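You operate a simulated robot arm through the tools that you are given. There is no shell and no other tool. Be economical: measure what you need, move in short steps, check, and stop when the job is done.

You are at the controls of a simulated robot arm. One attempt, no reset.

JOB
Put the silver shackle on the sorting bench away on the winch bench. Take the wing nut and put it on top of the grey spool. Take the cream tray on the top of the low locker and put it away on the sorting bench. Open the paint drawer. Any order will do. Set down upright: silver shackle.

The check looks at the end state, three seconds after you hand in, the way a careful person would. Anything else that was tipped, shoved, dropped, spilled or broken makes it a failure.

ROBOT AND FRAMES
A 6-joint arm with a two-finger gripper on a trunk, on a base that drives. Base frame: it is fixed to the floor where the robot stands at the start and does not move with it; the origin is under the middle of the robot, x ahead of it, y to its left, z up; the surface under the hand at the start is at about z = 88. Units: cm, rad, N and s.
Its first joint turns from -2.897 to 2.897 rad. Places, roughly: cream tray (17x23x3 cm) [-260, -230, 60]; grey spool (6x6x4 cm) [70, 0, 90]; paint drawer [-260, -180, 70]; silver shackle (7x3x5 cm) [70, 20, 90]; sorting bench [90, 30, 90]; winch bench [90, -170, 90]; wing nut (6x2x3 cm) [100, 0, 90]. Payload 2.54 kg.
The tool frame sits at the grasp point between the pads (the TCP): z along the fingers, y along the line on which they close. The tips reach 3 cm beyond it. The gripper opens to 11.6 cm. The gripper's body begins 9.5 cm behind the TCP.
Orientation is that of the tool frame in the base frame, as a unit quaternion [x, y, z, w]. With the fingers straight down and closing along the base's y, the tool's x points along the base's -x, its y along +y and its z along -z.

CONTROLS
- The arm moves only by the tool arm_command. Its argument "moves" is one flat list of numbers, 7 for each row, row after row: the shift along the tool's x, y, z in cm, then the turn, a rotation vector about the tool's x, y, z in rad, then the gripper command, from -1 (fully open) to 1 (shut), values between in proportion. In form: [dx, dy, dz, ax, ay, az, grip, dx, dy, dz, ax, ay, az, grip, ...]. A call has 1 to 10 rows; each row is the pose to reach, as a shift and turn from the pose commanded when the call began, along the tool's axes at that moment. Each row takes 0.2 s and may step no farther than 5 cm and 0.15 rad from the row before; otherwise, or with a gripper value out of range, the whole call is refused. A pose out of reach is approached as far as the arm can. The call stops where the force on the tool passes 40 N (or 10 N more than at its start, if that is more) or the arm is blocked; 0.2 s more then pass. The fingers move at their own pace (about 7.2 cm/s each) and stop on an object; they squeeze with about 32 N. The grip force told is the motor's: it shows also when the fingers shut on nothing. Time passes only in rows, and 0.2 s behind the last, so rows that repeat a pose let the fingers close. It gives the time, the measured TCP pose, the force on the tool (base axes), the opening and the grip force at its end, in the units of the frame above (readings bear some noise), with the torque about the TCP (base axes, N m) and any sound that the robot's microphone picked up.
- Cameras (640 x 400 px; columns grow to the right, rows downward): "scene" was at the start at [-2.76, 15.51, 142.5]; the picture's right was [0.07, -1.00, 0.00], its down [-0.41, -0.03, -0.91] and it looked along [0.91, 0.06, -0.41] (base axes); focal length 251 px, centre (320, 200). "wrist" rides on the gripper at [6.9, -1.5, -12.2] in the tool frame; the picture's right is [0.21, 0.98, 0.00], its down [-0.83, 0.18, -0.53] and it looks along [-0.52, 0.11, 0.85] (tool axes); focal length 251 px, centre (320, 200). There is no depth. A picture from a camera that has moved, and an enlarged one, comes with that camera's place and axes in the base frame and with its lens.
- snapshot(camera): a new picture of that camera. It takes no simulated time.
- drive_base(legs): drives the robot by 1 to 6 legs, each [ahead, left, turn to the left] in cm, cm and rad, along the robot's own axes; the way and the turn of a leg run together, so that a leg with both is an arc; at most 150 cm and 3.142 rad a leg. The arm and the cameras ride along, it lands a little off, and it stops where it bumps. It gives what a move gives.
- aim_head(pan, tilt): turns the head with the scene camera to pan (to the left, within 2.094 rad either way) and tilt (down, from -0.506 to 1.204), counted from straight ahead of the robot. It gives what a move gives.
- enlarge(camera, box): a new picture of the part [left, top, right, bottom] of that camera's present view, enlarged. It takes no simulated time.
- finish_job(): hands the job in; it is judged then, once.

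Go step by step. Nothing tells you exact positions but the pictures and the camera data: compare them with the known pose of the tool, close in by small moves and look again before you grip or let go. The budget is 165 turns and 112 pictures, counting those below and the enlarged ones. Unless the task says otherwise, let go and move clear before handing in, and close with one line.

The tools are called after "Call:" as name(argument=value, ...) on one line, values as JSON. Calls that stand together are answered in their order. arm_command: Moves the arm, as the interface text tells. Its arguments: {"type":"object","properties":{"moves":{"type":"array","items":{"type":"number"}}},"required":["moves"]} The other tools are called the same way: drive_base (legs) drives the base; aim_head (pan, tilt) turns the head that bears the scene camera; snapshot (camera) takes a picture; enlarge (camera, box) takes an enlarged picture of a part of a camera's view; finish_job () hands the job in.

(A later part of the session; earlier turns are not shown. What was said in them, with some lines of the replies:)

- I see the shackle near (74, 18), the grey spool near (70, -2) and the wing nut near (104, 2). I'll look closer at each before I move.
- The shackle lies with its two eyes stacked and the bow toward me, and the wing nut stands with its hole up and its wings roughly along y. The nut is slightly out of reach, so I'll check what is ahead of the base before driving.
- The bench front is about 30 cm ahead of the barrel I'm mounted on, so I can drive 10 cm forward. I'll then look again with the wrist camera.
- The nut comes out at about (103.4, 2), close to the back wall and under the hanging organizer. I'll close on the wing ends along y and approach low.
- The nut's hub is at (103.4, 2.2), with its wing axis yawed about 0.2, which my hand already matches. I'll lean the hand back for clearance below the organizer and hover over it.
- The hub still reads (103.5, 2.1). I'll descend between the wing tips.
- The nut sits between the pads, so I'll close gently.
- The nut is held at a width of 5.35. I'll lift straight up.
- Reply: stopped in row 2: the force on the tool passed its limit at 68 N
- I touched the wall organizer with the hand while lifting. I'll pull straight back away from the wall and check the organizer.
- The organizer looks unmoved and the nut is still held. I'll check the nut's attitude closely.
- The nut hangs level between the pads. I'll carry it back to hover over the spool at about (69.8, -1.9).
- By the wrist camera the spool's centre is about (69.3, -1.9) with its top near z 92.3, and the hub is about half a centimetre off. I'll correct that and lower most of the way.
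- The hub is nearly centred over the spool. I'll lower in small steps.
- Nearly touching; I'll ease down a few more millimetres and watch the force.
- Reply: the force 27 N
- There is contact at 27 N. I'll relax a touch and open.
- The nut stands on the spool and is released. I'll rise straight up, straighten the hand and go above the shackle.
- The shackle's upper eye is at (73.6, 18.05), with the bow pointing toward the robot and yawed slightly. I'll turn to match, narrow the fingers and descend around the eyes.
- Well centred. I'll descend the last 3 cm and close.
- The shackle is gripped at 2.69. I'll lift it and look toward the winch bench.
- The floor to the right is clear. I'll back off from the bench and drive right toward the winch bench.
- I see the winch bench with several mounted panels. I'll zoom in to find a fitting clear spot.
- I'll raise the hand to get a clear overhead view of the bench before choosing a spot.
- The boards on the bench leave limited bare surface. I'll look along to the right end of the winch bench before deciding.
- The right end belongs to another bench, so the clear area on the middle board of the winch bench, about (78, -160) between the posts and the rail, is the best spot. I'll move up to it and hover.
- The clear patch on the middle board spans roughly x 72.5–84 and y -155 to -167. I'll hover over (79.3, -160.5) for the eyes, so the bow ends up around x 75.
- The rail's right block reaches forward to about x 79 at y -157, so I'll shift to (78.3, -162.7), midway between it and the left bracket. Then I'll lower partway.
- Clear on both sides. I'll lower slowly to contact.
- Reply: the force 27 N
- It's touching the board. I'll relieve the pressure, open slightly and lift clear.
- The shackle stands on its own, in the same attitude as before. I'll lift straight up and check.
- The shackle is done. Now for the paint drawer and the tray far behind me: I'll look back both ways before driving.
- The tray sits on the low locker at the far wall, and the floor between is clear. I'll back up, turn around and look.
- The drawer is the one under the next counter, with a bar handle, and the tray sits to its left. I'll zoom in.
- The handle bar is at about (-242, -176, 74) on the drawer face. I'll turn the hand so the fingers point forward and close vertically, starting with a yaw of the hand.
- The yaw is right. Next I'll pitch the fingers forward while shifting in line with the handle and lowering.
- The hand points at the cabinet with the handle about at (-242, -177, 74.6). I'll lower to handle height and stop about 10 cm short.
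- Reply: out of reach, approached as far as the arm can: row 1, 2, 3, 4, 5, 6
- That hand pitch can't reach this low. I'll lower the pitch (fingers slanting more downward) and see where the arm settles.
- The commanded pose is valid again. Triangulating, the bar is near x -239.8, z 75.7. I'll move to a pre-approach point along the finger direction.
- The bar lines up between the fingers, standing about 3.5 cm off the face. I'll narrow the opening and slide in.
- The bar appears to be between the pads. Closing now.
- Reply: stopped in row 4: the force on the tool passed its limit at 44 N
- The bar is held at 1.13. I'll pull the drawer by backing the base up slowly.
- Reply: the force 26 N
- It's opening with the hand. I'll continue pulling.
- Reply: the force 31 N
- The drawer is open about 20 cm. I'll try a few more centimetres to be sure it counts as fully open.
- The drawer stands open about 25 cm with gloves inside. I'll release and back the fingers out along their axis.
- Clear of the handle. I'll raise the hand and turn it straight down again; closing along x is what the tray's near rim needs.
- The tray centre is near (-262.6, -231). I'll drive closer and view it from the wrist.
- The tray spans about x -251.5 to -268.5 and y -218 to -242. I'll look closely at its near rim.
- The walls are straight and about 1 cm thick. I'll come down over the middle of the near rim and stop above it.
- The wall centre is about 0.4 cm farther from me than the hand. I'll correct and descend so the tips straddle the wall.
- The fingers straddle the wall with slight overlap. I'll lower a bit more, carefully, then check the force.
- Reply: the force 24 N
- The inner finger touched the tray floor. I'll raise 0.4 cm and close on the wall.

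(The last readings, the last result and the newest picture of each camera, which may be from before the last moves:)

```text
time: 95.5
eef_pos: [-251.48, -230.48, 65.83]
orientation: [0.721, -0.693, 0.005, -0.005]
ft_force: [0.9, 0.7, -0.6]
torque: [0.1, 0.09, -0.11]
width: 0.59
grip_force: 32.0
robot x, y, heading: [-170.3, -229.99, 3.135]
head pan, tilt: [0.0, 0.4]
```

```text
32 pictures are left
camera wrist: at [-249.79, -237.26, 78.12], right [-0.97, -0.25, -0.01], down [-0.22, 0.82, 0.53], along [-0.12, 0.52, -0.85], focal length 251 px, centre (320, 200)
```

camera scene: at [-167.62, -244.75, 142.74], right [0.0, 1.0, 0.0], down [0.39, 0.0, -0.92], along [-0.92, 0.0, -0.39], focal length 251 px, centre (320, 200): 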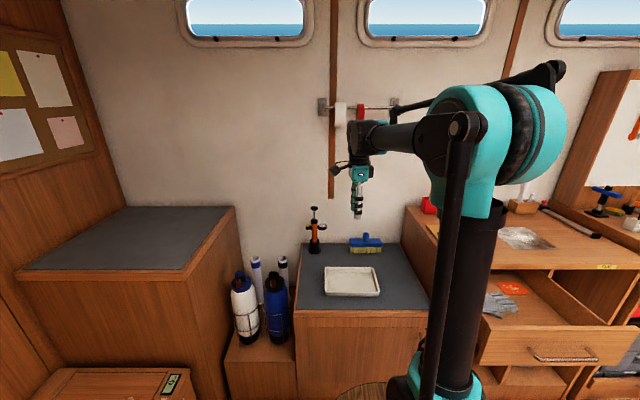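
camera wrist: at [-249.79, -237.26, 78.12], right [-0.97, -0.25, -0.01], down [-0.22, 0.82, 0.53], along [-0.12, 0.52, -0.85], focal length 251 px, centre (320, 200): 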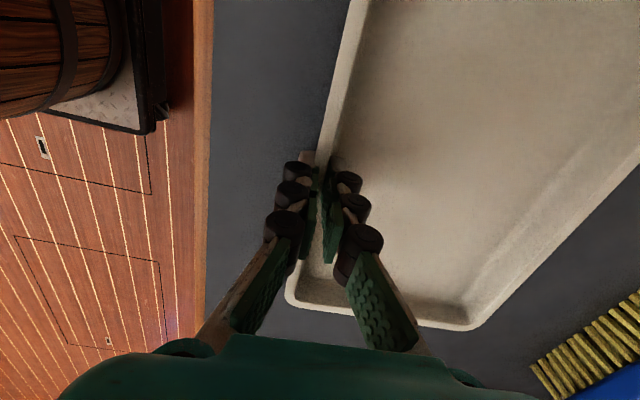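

The wall is held at 0.59 cm. I'll lift a little and check for sag.

Call:
arm_command(moves=[0, 0, -0.5, 0, 0, 0, 1, 0, 0, -1.5, 0, 0, 0, 1, 0, 0, -3, 0, 0, 0, 1, 0, 0, -5, 0, 0, 0, 1])

Call:
snapshot(camera="wrist")

Call:
snapshot(camera="scene")

```text
time: 96.5
eef_pos: [-251.69, -230.39, 70.71]
orientation: [0.721, -0.692, 0.005, -0.004]
ft_force: [-1.0, -0.6, -2.1]
torque: [0.01, -0.09, 0.06]
width: 0.63
grip_force: 32.1
robot x, y, heading: [-170.45, -229.57, 3.145]
head pan, tilt: [0.0, 0.4]
```

```text
31 pictures are left
camera wrist: at [-250.02, -237.13, 83.1], right [-0.97, -0.25, -0.01], down [-0.22, 0.82, 0.53], along [-0.12, 0.52, -0.85], focal length 251 px, centre (320, 200)
```

wrist: 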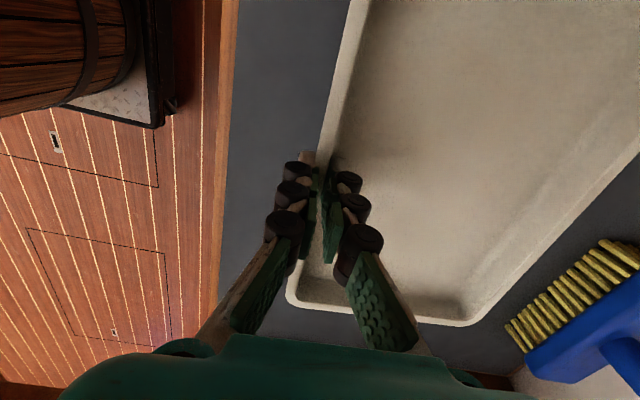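

```text
30 pictures are left
camera scene: at [-167.64, -244.75, 142.74], right [0.0, 1.0, 0.0], down [0.39, 0.0, -0.92], along [-0.92, 0.0, -0.39], focal length 251 px, centre (320, 200)
```

scene: 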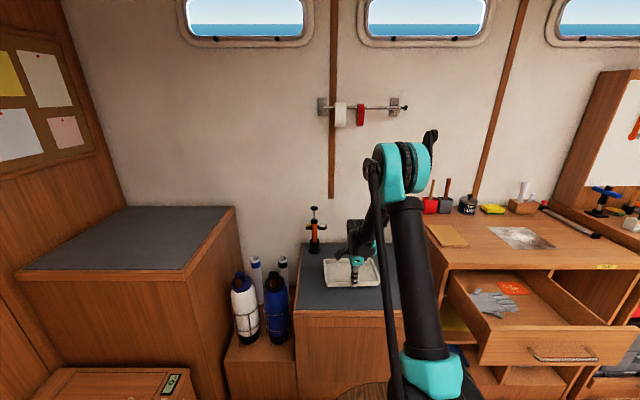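

The tray is rigidly held. I'll lift it high and back away before turning.

Call:
arm_command(moves=[0, 0, -4, 0, 0, 0, 1, 0, 0, -8, 0, 0, 0, 1, 0, 0, -12.5, 0, 0, 0, 1, 0, 0, -17, 0, 0, 0, 1, 0, 0, -21.5, 0, 0, 0, 1, 0, 0, -26, 0, 0, 0, 1, 0, 0, -30.5, 0, 0, 0, 1, 0, 0, -35, 0, 0, 0, 1, 0, 0, -39.5, 0, 0, 0, 1, 0, 0, -42, 0, 0, 0, 1])

Call:
drive_base(legs=[[-75, 0, 0]])

Call:
snapshot(camera="scene")

```text
time: 98.7
eef_pos: [-252.12, -230.37, 112.9]
orientation: [0.721, -0.693, 0.005, -0.003]
ft_force: [-0.4, -0.1, -1.9]
torque: [-0.01, -0.13, 0.03]
width: 0.6
grip_force: 31.9
robot x, y, heading: [-170.1, -229.61, 3.143]
head pan, tilt: [0.0, 0.4]
```

```text
time: 102.8
eef_pos: [-175.6, -230.94, 112.88]
orientation: [0.726, -0.688, 0.005, -0.004]
ft_force: [0.2, 0.2, -0.9]
torque: [0.0, -0.1, -0.01]
width: 0.6
grip_force: 31.8
robot x, y, heading: [-93.96, -229.18, -3.13]
head pan, tilt: [0.0, 0.4]
```

```text
29 pictures are left
camera scene: at [-90.73, -244.3, 142.74], right [-0.01, 1.0, 0.0], down [0.39, 0.0, -0.92], along [-0.92, -0.01, -0.39], focal length 251 px, centre (320, 200)
```

scene: 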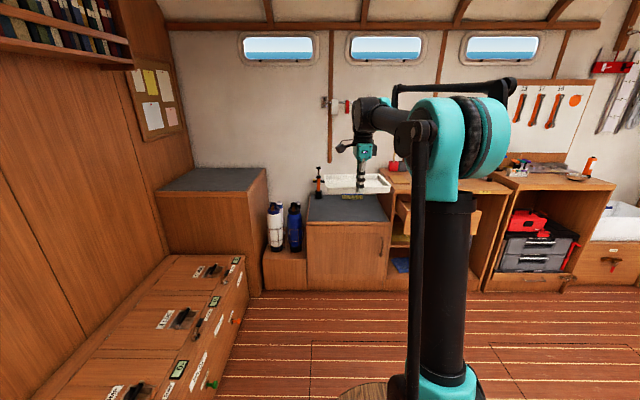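

The tray is safe in hand. I'll drive sideways to the open floor and turn around to face the sorting bench.

Call:
drive_base(legs=[[0, -150, 0], [0, 0, 3.13]])

Call:
snapshot(camera="scene")

```text
time: 117.5
eef_pos: [-15.46, -80.04, 112.98]
orientation: [0.708, 0.707, -0.003, -0.005]
ft_force: [0.4, 0.4, -1.4]
torque: [0.0, 0.1, 0.0]
width: 0.61
grip_force: 32.2
robot x, y, heading: [-97.03, -77.36, -0.044]
head pan, tilt: [0.0, 0.4]
```

```text
28 pictures are left
camera scene: at [-99.32, -62.38, 142.74], right [-0.04, -1.0, 0.0], down [-0.39, 0.02, -0.92], along [0.92, -0.04, -0.39], focal length 251 px, centre (320, 200)
```

scene: 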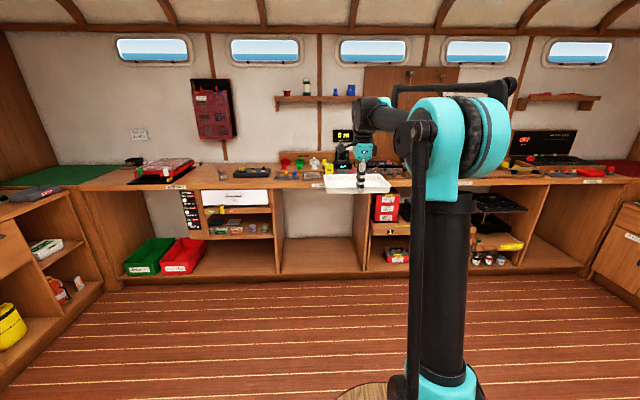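

Now facing the benches with the tool aligned to the base axes. I'll drive left and ahead to bring the tray near the free patch at about (84, 12).

Call:
drive_base(legs=[[0, 92, 0], [78, 0, 0]])

Call:
aim_head(pan=0.0, tilt=0.55)

Call:
snapshot(camera="scene")

Call:
snapshot(camera="wrist")

```text
time: 126.1
eef_pos: [63.56, 12.31, 112.94]
orientation: [0.707, 0.707, -0.004, -0.005]
ft_force: [-0.4, -1.5, -0.9]
torque: [-0.02, 0.15, -0.02]
width: 0.61
grip_force: 31.4
robot x, y, heading: [-18.42, 14.9, -0.04]
head pan, tilt: [0.0, 0.4]
```

```text
time: 126.8
eef_pos: [63.4, 12.17, 112.88]
orientation: [0.707, 0.707, -0.004, -0.005]
ft_force: [1.1, 0.7, -2.1]
torque: [0.03, 0.15, 0.0]
width: 0.6
grip_force: 31.5
robot x, y, heading: [-17.99, 14.26, -0.042]
head pan, tilt: [0.0, 0.55]
```

```text
27 pictures are left
camera scene: at [-20.68, 29.75, 141.38], right [-0.04, -1.0, 0.0], down [-0.52, 0.02, -0.85], along [0.85, -0.03, -0.52], focal length 251 px, centre (320, 200)
```

scene: 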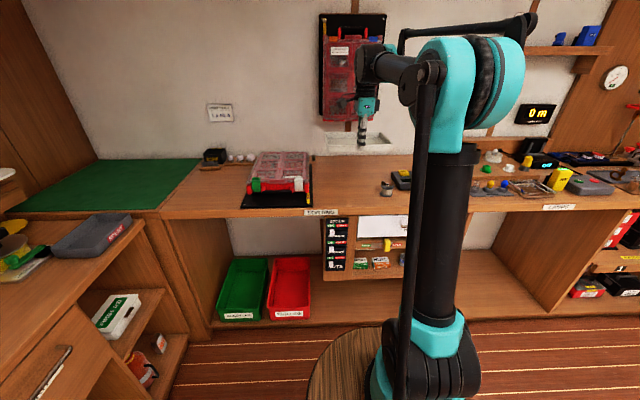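

```text
26 pictures are left
camera wrist: at [62.22, 19.12, 125.24], right [0.98, 0.22, -0.01], down [0.19, -0.83, 0.53], along [0.1, -0.52, -0.85], focal length 251 px, centre (320, 200)
```

wrist: 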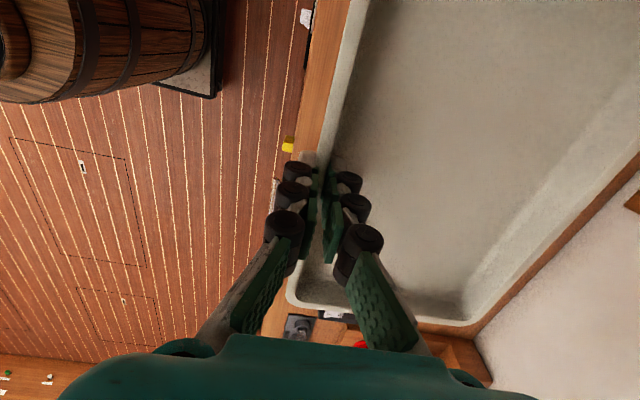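

The free patch holds: the spool is near (69, -1) and the mat edge at y ≈ 29. I'll drive 12 cm ahead, then lower in stages.

Call:
drive_base(legs=[[12.3, 1.2, 0]])

Call:
arm_command(moves=[0, 0, 4, 0, 0, 0, 1, 0, 0, 8, 0, 0, 0, 1, 0, 0, 11, 0, 0, 0, 1])

Call:
snapshot(camera="scene")

Call:
enlarge(camera="scene", box=[220, 110, 460, 230])

Call:
snapshot(camera="wrist")

```text
time: 128.1
eef_pos: [75.75, 12.78, 112.95]
orientation: [0.708, 0.707, -0.003, -0.005]
ft_force: [-0.6, -0.3, -1.4]
torque: [-0.01, 0.15, 0.03]
width: 0.61
grip_force: 32.1
robot x, y, heading: [-5.65, 15.67, -0.045]
head pan, tilt: [0.0, 0.55]
```

```text
time: 128.9
eef_pos: [75.43, 12.69, 101.87]
orientation: [0.708, 0.706, -0.004, -0.004]
ft_force: [0.0, 0.4, -1.6]
torque: [0.02, 0.07, 0.0]
width: 0.61
grip_force: 32.1
robot x, y, heading: [-6.21, 15.6, -0.045]
head pan, tilt: [0.0, 0.55]
```

```text
25 pictures are left
camera scene: at [-8.35, 30.48, 141.37], right [-0.04, -1.0, 0.0], down [-0.52, 0.02, -0.85], along [0.85, -0.04, -0.52], focal length 251 px, centre (320, 200)
```

scene: 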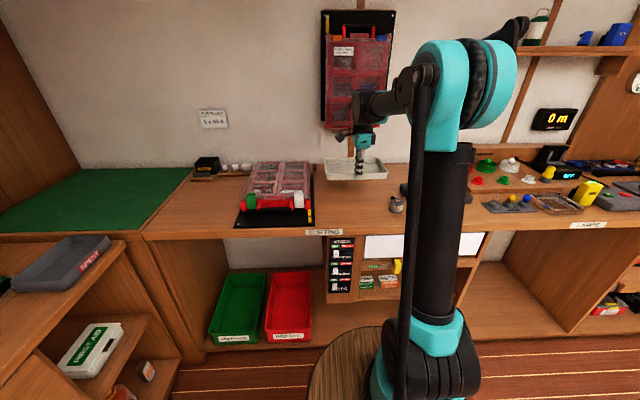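

```text
2.67 times, centred on (340, 170) of scene
camera zoom: at [-8.35, 30.48, 141.37], right [-0.04, -1.0, 0.0], down [-0.52, 0.02, -0.85], along [0.85, -0.04, -0.52], focal length 670 px, centre (267, 280)
```

zoom: 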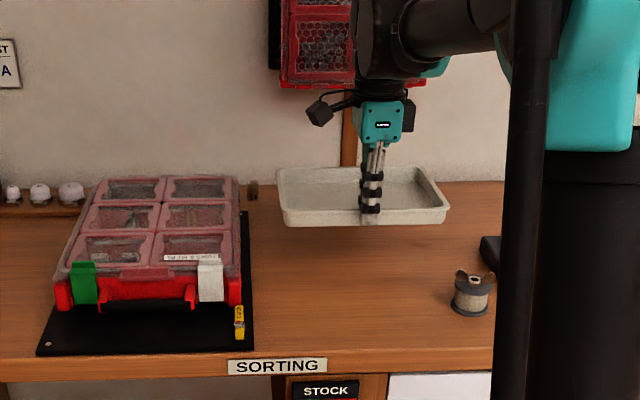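

```text
23 pictures are left
camera wrist: at [74.22, 19.69, 114.25], right [0.98, 0.21, -0.01], down [0.19, -0.83, 0.53], along [0.1, -0.52, -0.85], focal length 251 px, centre (320, 200)
```

wrist: 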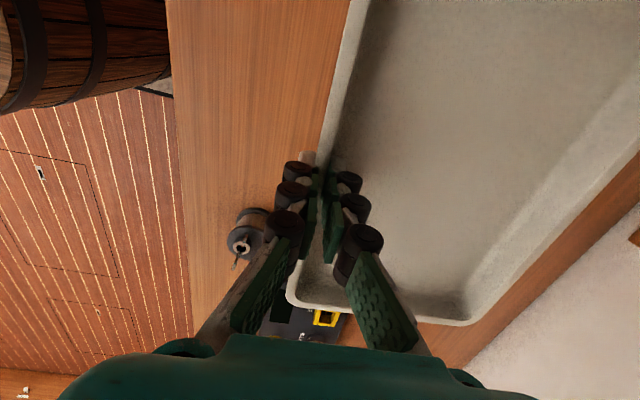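

The tray is clear of the spool, tester box and mat. I'll lower to about 1.3 cm above the bench.

Call:
arm_command(moves=[0, 0, 3, 0, 0, 0, 1, 0, 0, 6, 0, 0, 0, 1, 0, 0, 8, 0, 0, 0, 1])

Call:
enlarge(camera="scene", box=[290, 120, 430, 220])

```text
time: 129.7
eef_pos: [75.47, 13.1, 93.98]
orientation: [0.708, 0.706, -0.003, -0.005]
ft_force: [-0.5, 0.1, -1.3]
torque: [-0.03, 0.1, 0.02]
width: 0.6
grip_force: 32.2
robot x, y, heading: [-5.94, 15.26, -0.041]
head pan, tilt: [0.0, 0.55]
```

```text
4.00 times, centred on (360, 170) of scene
camera zoom: at [-8.35, 30.48, 141.37], right [-0.04, -1.0, 0.0], down [-0.52, 0.02, -0.85], along [0.85, -0.04, -0.52], focal length 1004 px, centre (160, 320)
```

zoom: 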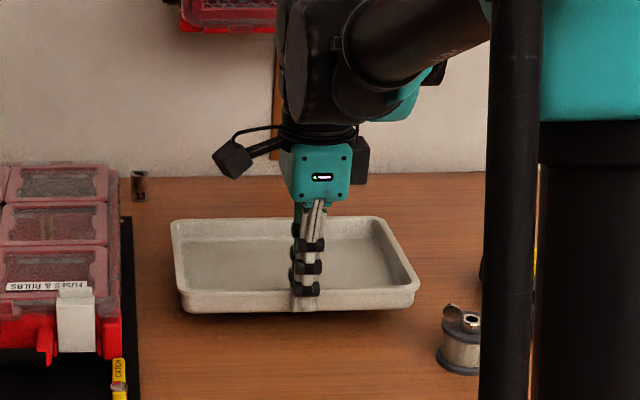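

Nearly down and well placed. I'll lower in small steps to contact.

Call:
arm_command(moves=[0, 0, 0.5, 0, 0, 0, 1, 0, 0, 1.0, 0, 0, 0, 1, 0, 0, 1.3, 0, 0, 0, 1, 0, 0, 1.5, 0, 0, 0, 1])

```text
time: 130.7
eef_pos: [75.56, 12.8, 92.49]
orientation: [0.708, 0.707, -0.004, -0.004]
ft_force: [-0.7, -0.9, -1.4]
torque: [-0.01, 0.09, -0.01]
width: 0.61
grip_force: 32.2
robot x, y, heading: [-5.89, 15.62, -0.048]
head pan, tilt: [0.0, 0.55]
```

Call:
arm_command(moves=[0, 0, 0.15, 0, 0, 0, 1, 0, 0, 0.3, 0, 0, 0, 1, 0, 0, 0.45, 0, 0, 0, 1])

```text
time: 131.5
eef_pos: [75.52, 12.79, 92.02]
orientation: [0.708, 0.706, -0.003, -0.005]
ft_force: [0.1, 0.0, -2.4]
torque: [-0.03, 0.12, 0.06]
width: 0.62
grip_force: 31.9
robot x, y, heading: [-5.9, 15.35, -0.04]
head pan, tilt: [0.0, 0.55]
```

Call:
arm_command(moves=[0, 0, 0.15, 0, 0, 0, 1, 0, 0, 0.25, 0, 0, 0, 1, 0, 0, 0.35, 0, 0, 0, 1])

Call:
enlarge(camera="scene", box=[320, 160, 400, 205])

```text
time: 132.3
eef_pos: [75.43, 12.87, 91.71]
orientation: [0.708, 0.706, -0.003, -0.004]
ft_force: [-0.3, 0.8, -1.0]
torque: [0.1, -0.01, 0.0]
width: 0.62
grip_force: 32.4
robot x, y, heading: [-5.77, 15.55, -0.04]
head pan, tilt: [0.0, 0.55]
```

```text
8.00 times, centred on (360, 182) of scene
camera zoom: at [-8.35, 30.48, 141.37], right [-0.04, -1.0, 0.0], down [-0.52, 0.02, -0.85], along [0.85, -0.04, -0.52], focal length 2008 px, centre (0, 340)
```

zoom: 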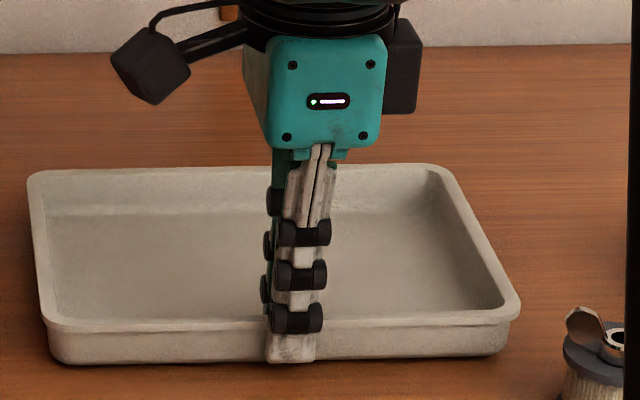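

Call:
arm_command(moves=[0, 0, 0.1, 0, 0, 0, 1, 0, 0, 0.2, 0, 0, 0, 1])

```text
time: 132.9
eef_pos: [75.58, 12.66, 91.45]
orientation: [0.708, 0.707, -0.003, -0.005]
ft_force: [5.1, -0.5, 11.9]
torque: [0.02, -0.22, -0.01]
width: 0.61
grip_force: 31.5
robot x, y, heading: [-5.78, 15.37, -0.046]
head pan, tilt: [0.0, 0.55]
```

There is contact at 12 N. I'll open a little and lift straight up.

Call:
arm_command(moves=[0, 0, 0, 0, 0, 0, 0.8, 0, 0, 0, 0, 0, 0, 0.6, 0, 0, 0, 0, 0, 0, 0.6, 0, 0, -1.5, 0, 0, 0, 0.6, 0, 0, -4, 0, 0, 0, 0.6, 0, 0, -8, 0, 0, 0, 0.6, 0, 0, -12, 0, 0, 0, 0.6, 0, 0, -16, 0, 0, 0, 0.6])

Call:
snapshot(camera="scene")

Call:
enlarge(camera="scene", box=[220, 110, 460, 250])

```text
time: 134.7
eef_pos: [75.78, 12.79, 107.31]
orientation: [0.708, 0.706, -0.004, -0.005]
ft_force: [0.4, -0.3, 0.4]
torque: [0.0, 0.02, -0.01]
width: 2.33
grip_force: 0.0
robot x, y, heading: [-6.32, 15.66, -0.041]
head pan, tilt: [0.0, 0.55]
```

```text
20 pictures are left
camera scene: at [-8.34, 30.47, 141.37], right [-0.04, -1.0, 0.0], down [-0.52, 0.02, -0.85], along [0.85, -0.04, -0.52], focal length 251 px, centre (320, 200)
```

scene: 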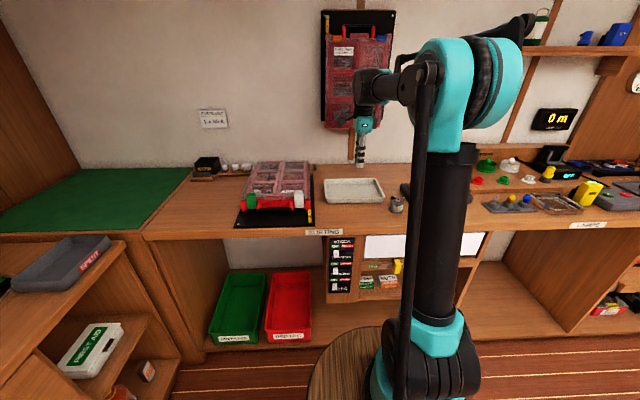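

```text
2.67 times, centred on (340, 180) of scene
camera zoom: at [-8.34, 30.47, 141.37], right [-0.04, -1.0, 0.0], down [-0.52, 0.02, -0.85], along [0.85, -0.04, -0.52], focal length 670 px, centre (267, 253)
```

zoom: 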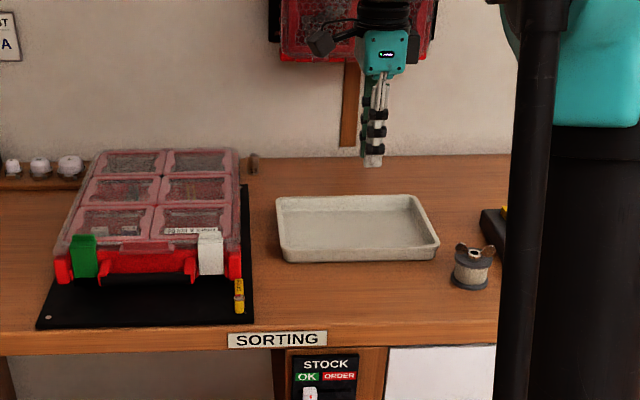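

The tray rests flat on the sorting bench and the wing nut is still on the spool. The shackle was upright on the winch bench and the paint drawer open when I last saw them. The hand is clear, so I'm handing in.

Call:
finish_job()

```text
The job is handed in.
```

I've handed the job in with all four parts done: the shackle is upright on the winch bench (on its middle board), the wing nut is on the grey spool, the cream tray is on the sorting bench, and the paint drawer is open about 25 cm. The hand bumped the wall organizer once while lifting the nut, and it looked unmoved afterwards.
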